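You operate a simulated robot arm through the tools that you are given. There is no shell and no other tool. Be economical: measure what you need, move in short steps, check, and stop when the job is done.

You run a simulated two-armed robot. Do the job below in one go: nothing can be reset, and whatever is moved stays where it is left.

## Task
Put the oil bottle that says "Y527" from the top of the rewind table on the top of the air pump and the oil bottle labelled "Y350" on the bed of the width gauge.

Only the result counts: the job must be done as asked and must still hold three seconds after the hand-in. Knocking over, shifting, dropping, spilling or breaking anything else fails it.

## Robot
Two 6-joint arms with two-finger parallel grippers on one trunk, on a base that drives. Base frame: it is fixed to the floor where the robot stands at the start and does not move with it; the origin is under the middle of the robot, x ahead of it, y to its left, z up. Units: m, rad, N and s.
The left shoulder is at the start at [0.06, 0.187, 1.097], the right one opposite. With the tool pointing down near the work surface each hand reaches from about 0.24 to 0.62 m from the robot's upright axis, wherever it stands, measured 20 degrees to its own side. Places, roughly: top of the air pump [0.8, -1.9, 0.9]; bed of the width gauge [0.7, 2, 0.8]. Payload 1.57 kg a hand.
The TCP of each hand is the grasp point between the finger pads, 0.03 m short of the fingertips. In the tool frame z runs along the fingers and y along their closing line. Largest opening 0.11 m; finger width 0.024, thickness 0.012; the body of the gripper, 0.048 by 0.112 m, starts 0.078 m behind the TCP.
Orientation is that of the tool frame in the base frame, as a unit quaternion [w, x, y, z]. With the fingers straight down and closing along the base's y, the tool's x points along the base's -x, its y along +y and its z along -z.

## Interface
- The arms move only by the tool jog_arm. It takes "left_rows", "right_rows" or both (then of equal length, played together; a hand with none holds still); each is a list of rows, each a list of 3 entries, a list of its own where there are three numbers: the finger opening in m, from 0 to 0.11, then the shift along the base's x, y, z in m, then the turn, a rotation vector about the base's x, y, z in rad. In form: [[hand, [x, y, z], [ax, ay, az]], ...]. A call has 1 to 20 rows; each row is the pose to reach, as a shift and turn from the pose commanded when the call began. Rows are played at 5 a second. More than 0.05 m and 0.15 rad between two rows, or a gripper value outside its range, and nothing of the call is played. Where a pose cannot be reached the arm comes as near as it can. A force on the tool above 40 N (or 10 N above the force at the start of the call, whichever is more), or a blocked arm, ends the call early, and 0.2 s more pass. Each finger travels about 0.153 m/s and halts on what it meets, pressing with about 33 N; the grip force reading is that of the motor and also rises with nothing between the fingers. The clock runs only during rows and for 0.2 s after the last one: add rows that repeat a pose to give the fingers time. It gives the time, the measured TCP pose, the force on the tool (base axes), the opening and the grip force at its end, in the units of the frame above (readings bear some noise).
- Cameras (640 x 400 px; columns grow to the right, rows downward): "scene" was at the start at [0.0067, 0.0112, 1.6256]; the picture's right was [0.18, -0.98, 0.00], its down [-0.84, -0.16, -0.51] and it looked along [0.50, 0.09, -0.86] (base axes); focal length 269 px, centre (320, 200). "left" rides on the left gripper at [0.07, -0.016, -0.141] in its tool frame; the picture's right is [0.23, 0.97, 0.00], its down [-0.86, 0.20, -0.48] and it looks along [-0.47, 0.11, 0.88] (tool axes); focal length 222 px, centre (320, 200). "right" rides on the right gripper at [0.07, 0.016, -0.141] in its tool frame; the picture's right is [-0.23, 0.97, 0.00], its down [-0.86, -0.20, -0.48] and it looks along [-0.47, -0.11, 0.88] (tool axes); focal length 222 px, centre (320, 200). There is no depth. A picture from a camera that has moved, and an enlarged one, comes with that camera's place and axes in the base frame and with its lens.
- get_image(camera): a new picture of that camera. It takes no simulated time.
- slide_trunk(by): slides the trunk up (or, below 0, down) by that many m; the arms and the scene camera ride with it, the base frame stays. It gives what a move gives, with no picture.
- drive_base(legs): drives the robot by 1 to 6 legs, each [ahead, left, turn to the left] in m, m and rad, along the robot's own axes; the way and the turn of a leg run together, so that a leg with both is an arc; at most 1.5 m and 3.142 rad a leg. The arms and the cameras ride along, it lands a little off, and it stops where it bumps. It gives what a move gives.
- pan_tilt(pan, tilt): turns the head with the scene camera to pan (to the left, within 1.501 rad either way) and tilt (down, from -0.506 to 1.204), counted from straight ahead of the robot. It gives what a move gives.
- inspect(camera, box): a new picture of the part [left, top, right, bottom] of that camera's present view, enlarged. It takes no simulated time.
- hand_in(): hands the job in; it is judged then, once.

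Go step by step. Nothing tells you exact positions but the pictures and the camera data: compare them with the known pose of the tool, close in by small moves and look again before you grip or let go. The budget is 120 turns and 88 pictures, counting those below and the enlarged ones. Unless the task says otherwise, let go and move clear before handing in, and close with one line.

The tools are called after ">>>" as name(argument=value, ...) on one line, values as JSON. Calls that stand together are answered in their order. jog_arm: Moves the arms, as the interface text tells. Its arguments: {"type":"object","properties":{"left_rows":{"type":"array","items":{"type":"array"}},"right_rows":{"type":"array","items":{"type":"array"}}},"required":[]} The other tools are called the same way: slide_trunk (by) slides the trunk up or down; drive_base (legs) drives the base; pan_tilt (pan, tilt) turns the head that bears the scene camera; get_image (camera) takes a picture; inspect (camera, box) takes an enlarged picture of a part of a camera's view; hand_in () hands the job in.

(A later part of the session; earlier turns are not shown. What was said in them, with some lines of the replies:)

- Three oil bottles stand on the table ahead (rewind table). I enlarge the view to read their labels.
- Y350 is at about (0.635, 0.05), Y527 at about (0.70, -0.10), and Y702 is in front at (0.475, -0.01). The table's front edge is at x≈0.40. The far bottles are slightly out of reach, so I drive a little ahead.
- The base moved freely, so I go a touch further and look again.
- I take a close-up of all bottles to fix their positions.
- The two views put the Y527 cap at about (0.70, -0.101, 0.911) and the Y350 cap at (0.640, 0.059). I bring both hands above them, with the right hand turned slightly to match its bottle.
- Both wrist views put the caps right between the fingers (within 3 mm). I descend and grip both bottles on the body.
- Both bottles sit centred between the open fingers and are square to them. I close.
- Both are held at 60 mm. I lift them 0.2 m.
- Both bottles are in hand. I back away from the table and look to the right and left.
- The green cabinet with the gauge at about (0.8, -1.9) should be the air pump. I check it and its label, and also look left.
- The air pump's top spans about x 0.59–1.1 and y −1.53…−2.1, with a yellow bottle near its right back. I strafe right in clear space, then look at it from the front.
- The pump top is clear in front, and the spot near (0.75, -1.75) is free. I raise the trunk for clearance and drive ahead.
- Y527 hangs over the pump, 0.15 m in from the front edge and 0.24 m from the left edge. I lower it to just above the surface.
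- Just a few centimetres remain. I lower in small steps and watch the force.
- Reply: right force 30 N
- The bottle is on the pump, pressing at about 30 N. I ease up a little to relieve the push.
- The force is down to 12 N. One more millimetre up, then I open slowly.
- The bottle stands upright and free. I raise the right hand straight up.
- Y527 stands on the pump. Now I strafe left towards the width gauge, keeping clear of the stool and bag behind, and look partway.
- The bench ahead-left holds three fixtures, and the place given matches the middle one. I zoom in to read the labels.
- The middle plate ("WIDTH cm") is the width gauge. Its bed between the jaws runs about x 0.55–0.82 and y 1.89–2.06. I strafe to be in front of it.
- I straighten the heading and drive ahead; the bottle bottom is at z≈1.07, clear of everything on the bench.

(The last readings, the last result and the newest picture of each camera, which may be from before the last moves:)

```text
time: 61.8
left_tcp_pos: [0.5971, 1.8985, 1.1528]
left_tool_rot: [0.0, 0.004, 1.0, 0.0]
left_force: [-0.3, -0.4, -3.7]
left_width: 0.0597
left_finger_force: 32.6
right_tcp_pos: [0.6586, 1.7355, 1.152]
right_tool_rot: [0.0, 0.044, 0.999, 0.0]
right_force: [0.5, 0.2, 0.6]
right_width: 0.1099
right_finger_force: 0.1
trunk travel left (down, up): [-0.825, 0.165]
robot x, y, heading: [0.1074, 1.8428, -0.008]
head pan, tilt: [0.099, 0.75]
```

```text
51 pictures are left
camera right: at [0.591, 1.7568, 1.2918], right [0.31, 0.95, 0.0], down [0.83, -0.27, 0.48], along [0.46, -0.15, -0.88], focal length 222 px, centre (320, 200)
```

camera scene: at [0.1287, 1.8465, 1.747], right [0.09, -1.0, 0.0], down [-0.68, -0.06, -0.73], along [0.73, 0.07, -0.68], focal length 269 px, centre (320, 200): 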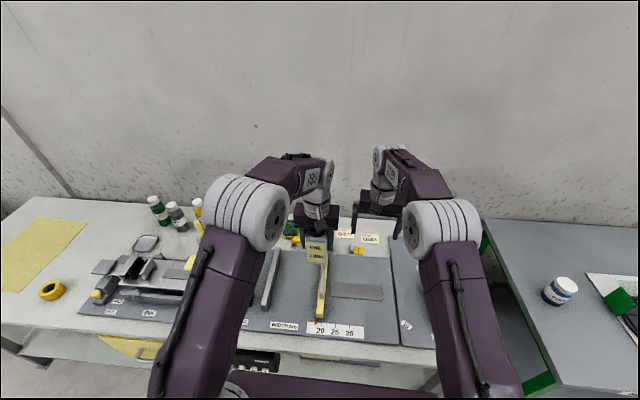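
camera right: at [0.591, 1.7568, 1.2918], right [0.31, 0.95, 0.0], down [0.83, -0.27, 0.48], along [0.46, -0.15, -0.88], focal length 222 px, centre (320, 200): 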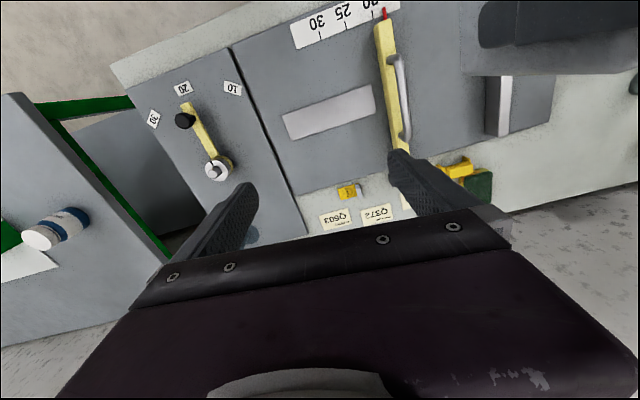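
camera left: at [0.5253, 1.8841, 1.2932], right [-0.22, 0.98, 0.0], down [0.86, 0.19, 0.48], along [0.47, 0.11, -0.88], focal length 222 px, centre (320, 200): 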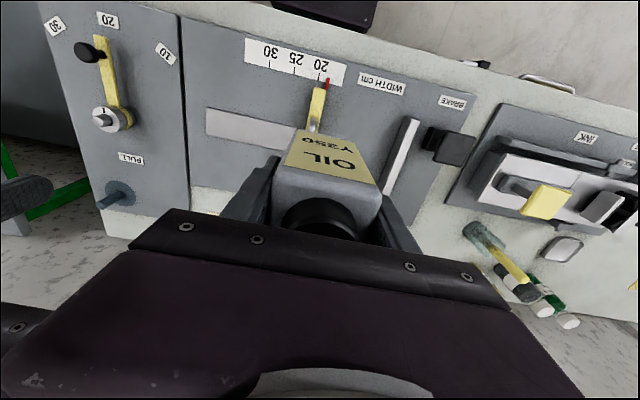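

I zoom in on the jaw gap to measure it precisely.

>>> inspect(camera="left", box=[270, 50, 490, 220])

>>> inspect(camera="scene", box=[240, 220, 400, 350])

```text
2.35 times, centred on (380, 135) of left
camera zoom: at [0.5253, 1.8841, 1.2932], right [-0.22, 0.98, 0.0], down [0.86, 0.19, 0.48], along [0.47, 0.11, -0.88], focal length 523 px, centre (179, 353)
```

zoom: 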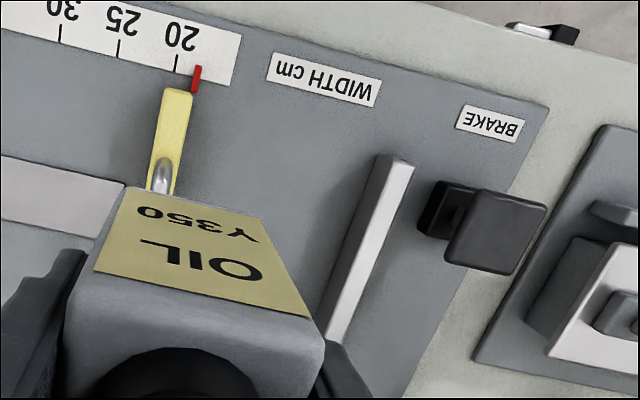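

```text
3.08 times, centred on (320, 285) of scene
camera zoom: at [0.1287, 1.8465, 1.747], right [0.09, -1.0, 0.0], down [-0.68, -0.06, -0.73], along [0.73, 0.07, -0.68], focal length 826 px, centre (320, -62)
```

zoom: 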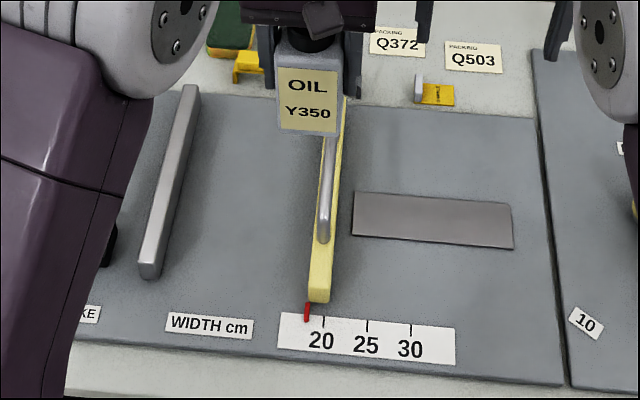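

The gap runs from y 1.903 to 2.077, so the target is (0.68, 1.99). I move the bottle over it and lower the trunk by 0.1.

>>> jog_arm(left_rows=[[0.03, [0.03, 0.03, 0], [0, 0, 0]], [0.03, [0.06, 0.06, 0], [0, 0, 0]], [0.03, [0.085, 0.0915, 0], [0, 0, 0]], [0.03, [0.085, 0.0915, 0], [0, 0, 0]]])

>>> slide_trunk(by=-0.1)

>>> get_image(camera="left")

>>> inspect(camera="scene", box=[210, 170, 370, 330])

```text
time: 62.8
left_tcp_pos: [0.6816, 1.993, 1.1526]
left_tool_rot: [-0.001, 0.005, 1.0, 0.001]
left_force: [-0.7, -0.5, -2.9]
left_width: 0.0599
left_finger_force: 33.3
right_tcp_pos: [0.6601, 1.7347, 1.1502]
right_tool_rot: [0.0, 0.044, 0.999, -0.001]
right_force: [0.7, 0.2, 0.6]
right_width: 0.1102
right_finger_force: 0.1
trunk travel left (down, up): [-0.825, 0.165]
robot x, y, heading: [0.1072, 1.8365, -0.013]
head pan, tilt: [0.099, 0.75]
```

```text
time: 64.1
left_tcp_pos: [0.6813, 1.9944, 1.053]
left_tool_rot: [0.0, 0.004, 1.0, 0.0]
left_force: [0.5, -0.3, -3.1]
left_width: 0.0598
left_finger_force: 33.5
right_tcp_pos: [0.6609, 1.7355, 1.0517]
right_tool_rot: [0.001, 0.044, 0.999, 0.0]
right_force: [0.3, 0.0, 0.7]
right_width: 0.1099
right_finger_force: 0.0
trunk travel left (down, up): [-0.725, 0.265]
robot x, y, heading: [0.1134, 1.835, -0.009]
head pan, tilt: [0.099, 0.75]
```

```text
48 pictures are left
camera left: at [0.6112, 1.979, 1.1939], right [-0.22, 0.98, 0.0], down [0.86, 0.19, 0.48], along [0.47, 0.11, -0.88], focal length 222 px, centre (320, 200)
```

left: 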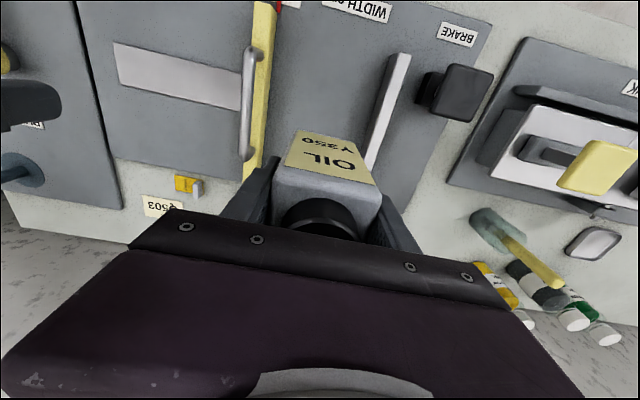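

```text
2.50 times, centred on (290, 250) of scene
camera zoom: at [0.1312, 1.8466, 1.647], right [0.09, -1.0, 0.0], down [-0.68, -0.06, -0.73], along [0.73, 0.07, -0.68], focal length 671 px, centre (395, 75)
```

zoom: 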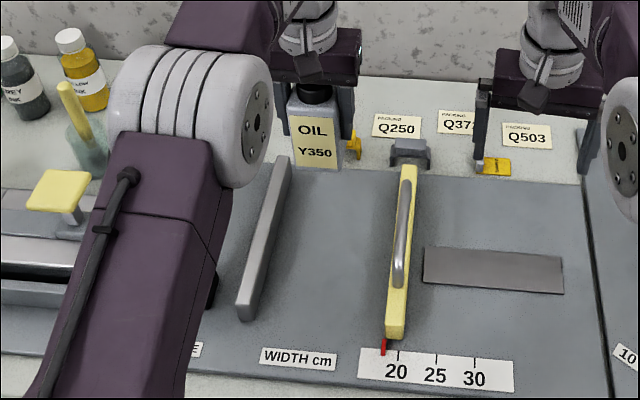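

The bottle is centred between the jaws. I lower it to just above the bed and check.

>>> jog_arm(left_rows=[[0.03, [0, 0, -0.04], [0, 0, 0]], [0.03, [0, 0, -0.08], [0, 0, 0]], [0.03, [0, 0, -0.12], [0, 0, 0]], [0.03, [0, 0, -0.145], [0, 0, 0]], [0.03, [0, 0, -0.155], [0, 0, 0]], [0.03, [0, 0, -0.155], [0, 0, 0]]])

>>> get_image(camera="left")

>>> inspect(camera="scene", box=[210, 170, 370, 330])

```text
time: 65.5
left_tcp_pos: [0.6825, 1.9939, 0.8999]
left_tool_rot: [-0.001, 0.004, 1.0, 0.0]
left_force: [-0.4, 0.0, -3.5]
left_width: 0.06
left_finger_force: 33.0
right_tcp_pos: [0.6602, 1.735, 1.0512]
right_tool_rot: [0.0, 0.043, 0.999, -0.001]
right_force: [-0.2, -0.3, -0.4]
right_width: 0.1101
right_finger_force: 0.1
trunk travel left (down, up): [-0.725, 0.265]
robot x, y, heading: [0.107, 1.8393, -0.004]
head pan, tilt: [0.099, 0.75]
```

```text
46 pictures are left
camera left: at [0.6126, 1.9793, 1.0397], right [-0.22, 0.98, 0.0], down [0.86, 0.19, 0.48], along [0.47, 0.11, -0.88], focal length 222 px, centre (320, 200)
```

left: 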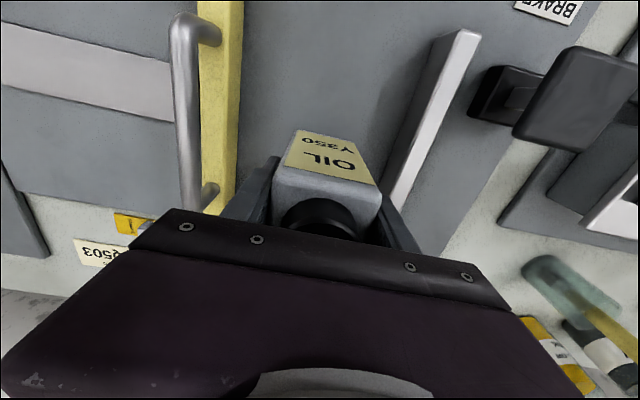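

```text
2.50 times, centred on (290, 250) of scene
camera zoom: at [0.1314, 1.8466, 1.6469], right [0.09, -1.0, 0.0], down [-0.68, -0.06, -0.73], along [0.73, 0.07, -0.68], focal length 671 px, centre (395, 75)
```

zoom: 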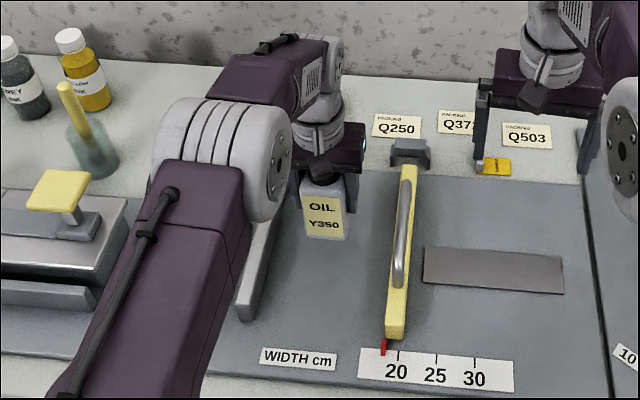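

It hangs well within the gap. I lower in small steps until it touches.

>>> jog_arm(left_rows=[[0.03, [0, 0, -0.006], [0, 0, 0]], [0.03, [0, 0, -0.012], [0, 0, 0]], [0.03, [0, 0, -0.016], [0, 0, 0]], [0.03, [0, 0, -0.016], [0, 0, 0]]])

```text
time: 66.5
left_tcp_pos: [0.6817, 1.9943, 0.8824]
left_tool_rot: [-0.001, 0.003, 1.0, 0.0]
left_force: [0.0, -0.4, -3.2]
left_width: 0.0599
left_finger_force: 32.5
right_tcp_pos: [0.6605, 1.7355, 1.0497]
right_tool_rot: [0.0, 0.044, 0.999, -0.001]
right_force: [-0.1, 0.0, 0.9]
right_width: 0.11
right_finger_force: 0.1
trunk travel left (down, up): [-0.725, 0.265]
robot x, y, heading: [0.1061, 1.8434, -0.013]
head pan, tilt: [0.099, 0.75]
```

No contact yet. I continue down.

>>> jog_arm(left_rows=[[0.03, [0, 0, -0.003], [0, 0, 0]], [0.03, [0, 0, -0.006], [0, 0, 0]], [0.03, [0, 0, -0.006], [0, 0, 0]]])

```text
time: 67.3
left_tcp_pos: [0.6811, 1.9934, 0.876]
left_tool_rot: [-0.002, 0.003, 1.0, 0.0]
left_force: [0.3, 0.3, -3.0]
left_width: 0.0601
left_finger_force: 33.2
right_tcp_pos: [0.6594, 1.735, 1.0515]
right_tool_rot: [0.0, 0.044, 0.999, 0.0]
right_force: [0.1, -0.2, -0.2]
right_width: 0.1098
right_finger_force: 0.0
trunk travel left (down, up): [-0.725, 0.265]
robot x, y, heading: [0.1085, 1.8408, -0.008]
head pan, tilt: [0.099, 0.75]
```

>>> jog_arm(left_rows=[[0.03, [0, 0, -0.002], [0, 0, 0]], [0.03, [0, 0, -0.004], [0, 0, 0]], [0.03, [0, 0, -0.004], [0, 0, 0]]])

>>> inspect(camera="scene", box=[270, 210, 330, 280])

```text
time: 68.1
left_tcp_pos: [0.6828, 1.9937, 0.8708]
left_tool_rot: [-0.002, 0.004, 1.0, 0.0]
left_force: [-0.7, 0.6, -4.9]
left_width: 0.0599
left_finger_force: 33.6
right_tcp_pos: [0.6589, 1.735, 1.0501]
right_tool_rot: [0.0, 0.043, 0.999, -0.001]
right_force: [-0.1, -0.3, 0.3]
right_width: 0.1103
right_finger_force: 0.1
trunk travel left (down, up): [-0.725, 0.265]
robot x, y, heading: [0.1112, 1.8401, -0.008]
head pan, tilt: [0.099, 0.75]
```

```text
5.71 times, centred on (300, 245) of scene
camera zoom: at [0.1315, 1.8466, 1.6469], right [0.09, -1.0, 0.0], down [-0.68, -0.06, -0.73], along [0.73, 0.07, -0.68], focal length 1535 px, centre (434, -57)
```

zoom: 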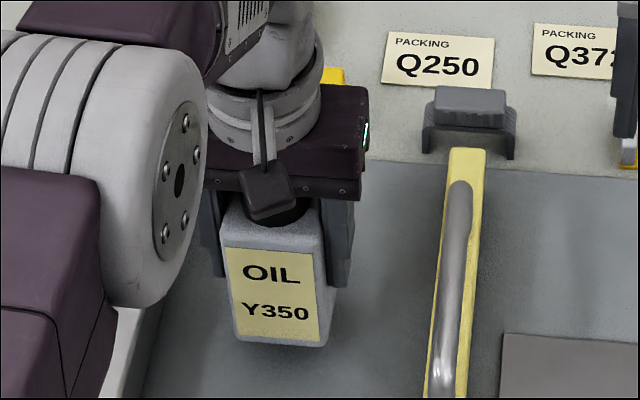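

Still barely above the bed. I go on with 2 mm steps.

>>> jog_arm(left_rows=[[0.03, [0, 0, -0.002], [0, 0, 0]], [0.03, [0, 0, -0.003], [0, 0, 0]], [0.03, [0, 0, -0.003], [0, 0, 0]]])

```text
time: 68.9
left_tcp_pos: [0.6815, 1.9934, 0.8683]
left_tool_rot: [-0.001, 0.004, 1.0, 0.0]
left_force: [0.2, 0.2, -3.4]
left_width: 0.06
left_finger_force: 33.1
right_tcp_pos: [0.6604, 1.7357, 1.0511]
right_tool_rot: [0.0, 0.044, 0.999, -0.001]
right_force: [0.2, 0.1, -0.4]
right_width: 0.1101
right_finger_force: 0.0
trunk travel left (down, up): [-0.725, 0.265]
robot x, y, heading: [0.1021, 1.8362, -0.006]
head pan, tilt: [0.099, 0.75]
```

>>> jog_arm(left_rows=[[0.03, [0, 0, -0.002], [0, 0, 0]], [0.03, [0, 0, -0.003], [0, 0, 0]], [0.03, [0, 0, -0.003], [0, 0, 0]]])

```text
time: 69.7
left_tcp_pos: [0.6816, 1.9935, 0.8651]
left_tool_rot: [0.0, 0.003, 1.0, 0.001]
left_force: [0.8, -0.4, -3.7]
left_width: 0.0602
left_finger_force: 32.8
right_tcp_pos: [0.6616, 1.7348, 1.051]
right_tool_rot: [0.0, 0.044, 0.999, 0.001]
right_force: [0.0, 0.0, -0.2]
right_width: 0.1103
right_finger_force: 0.1
trunk travel left (down, up): [-0.725, 0.265]
robot x, y, heading: [0.1069, 1.8388, -0.005]
head pan, tilt: [0.099, 0.75]
```

>>> jog_arm(left_rows=[[0.03, [0, 0, -0.002], [0, 0, 0]], [0.03, [0, 0, -0.003], [0, 0, 0]], [0.03, [0, 0, -0.003], [0, 0, 0]]])

>>> inspect(camera="scene", box=[270, 210, 330, 280])

```text
time: 70.5
left_tcp_pos: [0.6815, 1.9938, 0.8633]
left_tool_rot: [0.0, 0.003, 1.0, 0.0]
left_force: [0.7, -0.2, -3.9]
left_width: 0.0598
left_finger_force: 32.7
right_tcp_pos: [0.6608, 1.7346, 1.0509]
right_tool_rot: [0.0, 0.044, 0.999, 0.001]
right_force: [0.0, 0.3, 0.2]
right_width: 0.1102
right_finger_force: 0.0
trunk travel left (down, up): [-0.725, 0.265]
robot x, y, heading: [0.1068, 1.8395, -0.008]
head pan, tilt: [0.099, 0.75]
```

```text
5.71 times, centred on (300, 245) of scene
camera zoom: at [0.1315, 1.8466, 1.6469], right [0.09, -1.0, 0.0], down [-0.68, -0.06, -0.73], along [0.73, 0.07, -0.68], focal length 1535 px, centre (434, -57)
```

zoom: 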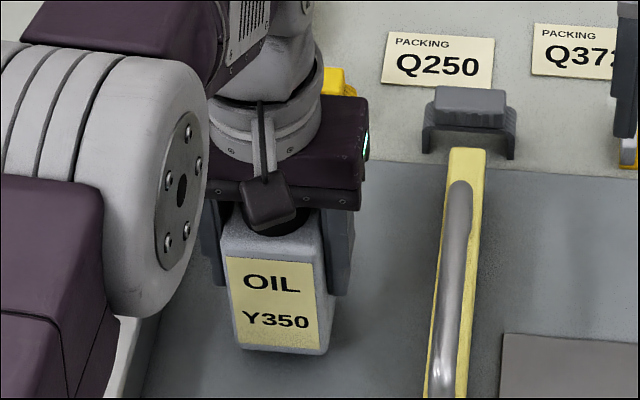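

>>> jog_arm(left_rows=[[0.03, [0, 0, -0.002], [0, 0, 0]], [0.03, [0, 0, -0.004], [0, 0, 0]], [0.03, [0, 0, -0.004], [0, 0, 0]]])

```text
time: 71.3
left_tcp_pos: [0.6807, 1.9936, 0.8594]
left_tool_rot: [-0.002, 0.004, 1.0, -0.001]
left_force: [0.4, -0.9, -3.5]
left_width: 0.0599
left_finger_force: 33.4
right_tcp_pos: [0.6606, 1.7353, 1.0501]
right_tool_rot: [0.0, 0.044, 0.999, 0.0]
right_force: [-1.0, 0.1, -0.2]
right_width: 0.1101
right_finger_force: 0.0
trunk travel left (down, up): [-0.725, 0.265]
robot x, y, heading: [0.1055, 1.839, -0.011]
head pan, tilt: [0.099, 0.75]
```

Still free hanging. I keep going down in 2 mm steps.

>>> jog_arm(left_rows=[[0.03, [0, 0, -0.002], [0, 0, 0]], [0.03, [0, 0, -0.004], [0, 0, 0]], [0.03, [0, 0, -0.004], [0, 0, 0]]])

```text
time: 72.1
left_tcp_pos: [0.6823, 1.994, 0.854]
left_tool_rot: [-0.001, 0.003, 1.0, -0.001]
left_force: [-0.7, -0.5, -3.5]
left_width: 0.0601
left_finger_force: 32.9
right_tcp_pos: [0.661, 1.7346, 1.0506]
right_tool_rot: [0.0, 0.043, 0.999, -0.001]
right_force: [-0.4, -0.3, 0.5]
right_width: 0.1103
right_finger_force: 0.0
trunk travel left (down, up): [-0.725, 0.265]
robot x, y, heading: [0.1111, 1.84, -0.013]
head pan, tilt: [0.099, 0.75]
```

>>> jog_arm(left_rows=[[0.03, [0, 0, -0.002], [0, 0, 0]], [0.03, [0, 0, -0.003], [0, 0, 0]], [0.03, [0, 0, -0.003], [0, 0, 0]]])

>>> inspect(camera="scene", box=[270, 210, 330, 280])

>>> get_image(camera="left")

```text
time: 72.9
left_tcp_pos: [0.6826, 1.9934, 0.8515]
left_tool_rot: [0.0, 0.004, 1.0, 0.0]
left_force: [-0.4, 0.2, -3.7]
left_width: 0.0601
left_finger_force: 33.4
right_tcp_pos: [0.66, 1.735, 1.0493]
right_tool_rot: [0.0, 0.043, 0.999, 0.0]
right_force: [0.0, -1.1, 0.3]
right_width: 0.1102
right_finger_force: 0.0
trunk travel left (down, up): [-0.725, 0.265]
robot x, y, heading: [0.1096, 1.8397, -0.003]
head pan, tilt: [0.099, 0.75]
```

```text
5.71 times, centred on (300, 245) of scene
camera zoom: at [0.1315, 1.8466, 1.6469], right [0.09, -1.0, 0.0], down [-0.68, -0.06, -0.73], along [0.73, 0.07, -0.68], focal length 1535 px, centre (434, -57)
```

zoom: 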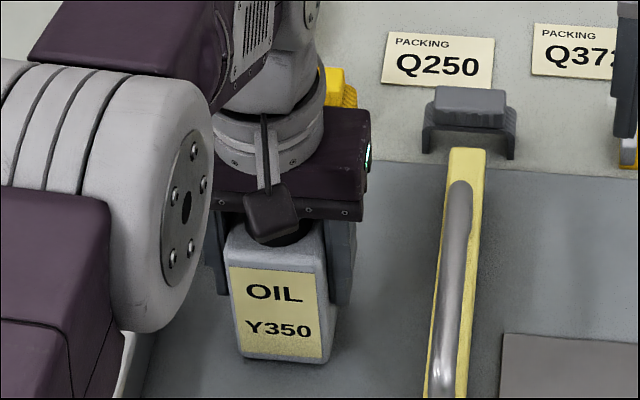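

```text
41 pictures are left
camera left: at [0.6117, 1.9786, 0.9927], right [-0.22, 0.98, 0.0], down [0.86, 0.19, 0.48], along [0.47, 0.11, -0.88], focal length 222 px, centre (320, 200)
```

left: 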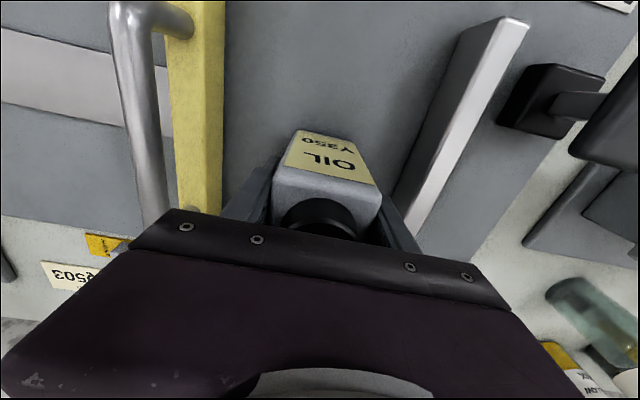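

Contact shadow is closing and clearance remains fine. On with small steps.

>>> jog_arm(left_rows=[[0.03, [0, 0, -0.002], [0, 0, 0]], [0.03, [0, 0, -0.004], [0, 0, 0]], [0.03, [0, 0, -0.004], [0, 0, 0]]])

```text
time: 73.7
left_tcp_pos: [0.681, 1.9943, 0.8482]
left_tool_rot: [-0.001, 0.003, 1.0, 0.0]
left_force: [0.5, -0.7, -0.1]
left_width: 0.0599
left_finger_force: 33.6
right_tcp_pos: [0.6596, 1.7335, 1.0522]
right_tool_rot: [0.001, 0.043, 0.999, 0.0]
right_force: [-0.1, 0.8, 0.0]
right_width: 0.1102
right_finger_force: 0.0
trunk travel left (down, up): [-0.725, 0.265]
robot x, y, heading: [0.1099, 1.8401, -0.005]
head pan, tilt: [0.099, 0.75]
```

The load has come off (0 N), so the bottle is touching. I press down 0.5 mm more, then open to 0.09 — within the gap.

>>> jog_arm(left_rows=[[0.03, [0, 0, -0.0005], [0, 0, 0]], [0.03, [0, 0, -0.0005], [0, 0, 0]]])

```text
time: 74.3
left_tcp_pos: [0.6811, 1.994, 0.8479]
left_tool_rot: [0.001, 0.003, 1.0, 0.0]
left_force: [3.5, -1.4, 11.8]
left_width: 0.0598
left_finger_force: 33.4
right_tcp_pos: [0.6588, 1.7334, 1.0507]
right_tool_rot: [0.0, 0.044, 0.999, 0.0]
right_force: [-0.8, 0.4, -0.1]
right_width: 0.1098
right_finger_force: 0.0
trunk travel left (down, up): [-0.725, 0.265]
robot x, y, heading: [0.109, 1.8388, -0.006]
head pan, tilt: [0.099, 0.75]
```

Firm contact at 12 N. I open slowly to 0.09.

>>> jog_arm(left_rows=[[0.05, [0, 0, 0.0005], [0, 0, 0]], [0.065, [0, 0, 0.0005], [0, 0, 0]], [0.08, [0, 0, 0.0005], [0, 0, 0]], [0.09, [0, 0, 0.0005], [0, 0, 0]], [0.09, [0, 0, 0.0005], [0, 0, 0]]])

>>> get_image(camera="left")

```text
time: 75.5
left_tcp_pos: [0.6814, 1.9943, 0.8477]
left_tool_rot: [0.0, 0.004, 1.0, 0.0]
left_force: [-0.4, 0.0, -0.8]
left_width: 0.0899
left_finger_force: 0.0
right_tcp_pos: [0.6595, 1.7346, 1.0497]
right_tool_rot: [0.0, 0.044, 0.999, 0.001]
right_force: [-0.5, 0.3, -0.5]
right_width: 0.1101
right_finger_force: 0.1
trunk travel left (down, up): [-0.725, 0.265]
robot x, y, heading: [0.1105, 1.837, -0.008]
head pan, tilt: [0.099, 0.75]
```

```text
40 pictures are left
camera left: at [0.6107, 1.9797, 0.9887], right [-0.22, 0.98, 0.0], down [0.86, 0.19, 0.48], along [0.47, 0.11, -0.88], focal length 222 px, centre (320, 200)
```

left: 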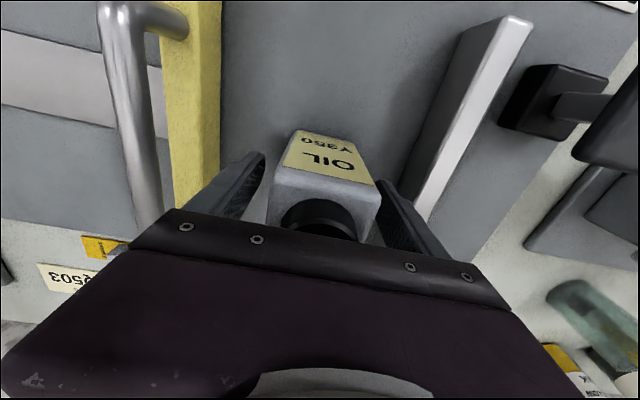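

The bottle stands free between the fingers and the jaws are untouched. I raise the hand straight up.

>>> jog_arm(left_rows=[[0.09, [0, 0, 0.03], [0, 0, 0]], [0.09, [0, 0, 0.07], [0, 0, 0]], [0.09, [0, 0, 0.11], [0, 0, 0]], [0.09, [0, 0, 0.15], [0, 0, 0]], [0.09, [0, 0, 0.19], [0, 0, 0]], [0.09, [0, 0, 0.19], [0, 0, 0]]])

>>> drive_base(legs=[[-0.3, 0, 0]])

>>> get_image(camera="scene")

>>> inspect(camera="scene", box=[240, 150, 400, 260])

```text
time: 76.9
left_tcp_pos: [0.6822, 1.995, 1.0367]
left_tool_rot: [-0.001, 0.003, 1.0, 0.0]
left_force: [-0.1, -0.3, 0.2]
left_width: 0.09
left_finger_force: 0.1
right_tcp_pos: [0.6613, 1.7355, 1.0509]
right_tool_rot: [0.0, 0.044, 0.999, 0.0]
right_force: [-0.4, 0.2, 0.2]
right_width: 0.1099
right_finger_force: 0.1
trunk travel left (down, up): [-0.725, 0.265]
robot x, y, heading: [0.1053, 1.8381, -0.01]
head pan, tilt: [0.099, 0.75]
```

```text
time: 78.9
left_tcp_pos: [0.3815, 2.0035, 1.0356]
left_tool_rot: [-0.001, -0.002, 1.0, 0.0]
left_force: [0.0, 0.4, -0.2]
left_width: 0.0902
left_finger_force: 0.1
right_tcp_pos: [0.3635, 1.742, 1.0509]
right_tool_rot: [-0.001, 0.036, 0.999, 0.001]
right_force: [1.0, 0.3, -0.4]
right_width: 0.1098
right_finger_force: 0.0
trunk travel left (down, up): [-0.725, 0.265]
robot x, y, heading: [-0.1904, 1.8435, 0.005]
head pan, tilt: [0.099, 0.75]
```

```text
39 pictures are left
camera scene: at [-0.1678, 1.847, 1.6469], right [0.11, -0.99, 0.0], down [-0.68, -0.07, -0.73], along [0.73, 0.08, -0.68], focal length 269 px, centre (320, 200)
```

scene: 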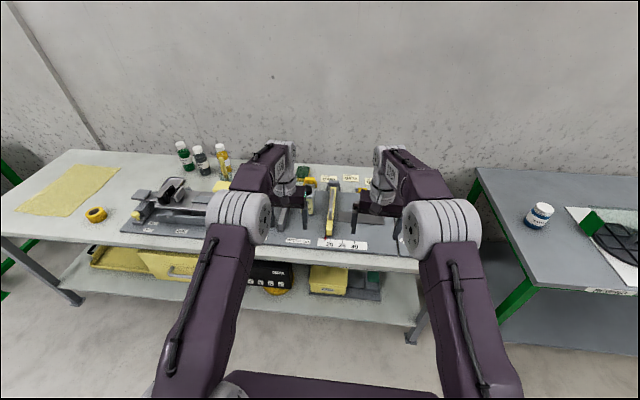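

```text
3.64 times, centred on (320, 205) of scene
camera zoom: at [-0.1678, 1.847, 1.6469], right [0.11, -0.99, 0.0], down [-0.68, -0.07, -0.73], along [0.73, 0.08, -0.68], focal length 977 px, centre (320, 182)
```

zoom: 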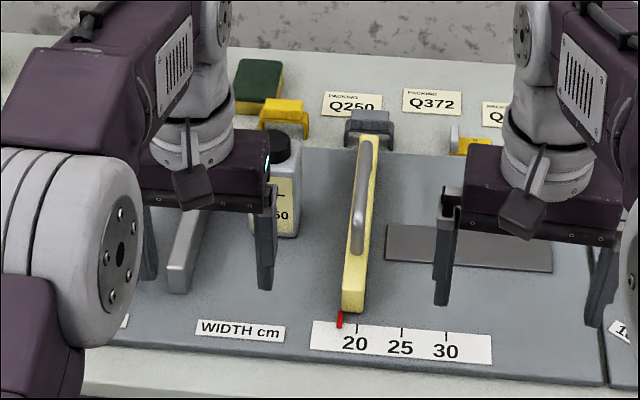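

Y350 stands upright on the width-gauge bed with the jaws unmoved, Y527 stands on the air pump, and both hands are clear. I hand in.

>>> hand_in()

```text
The job is handed in.
```

I put the Y527 bottle on top of the air pump and the Y350 bottle on the bed of the width gauge. Both stood upright in the last pictures taken after release, and the job is handed in.
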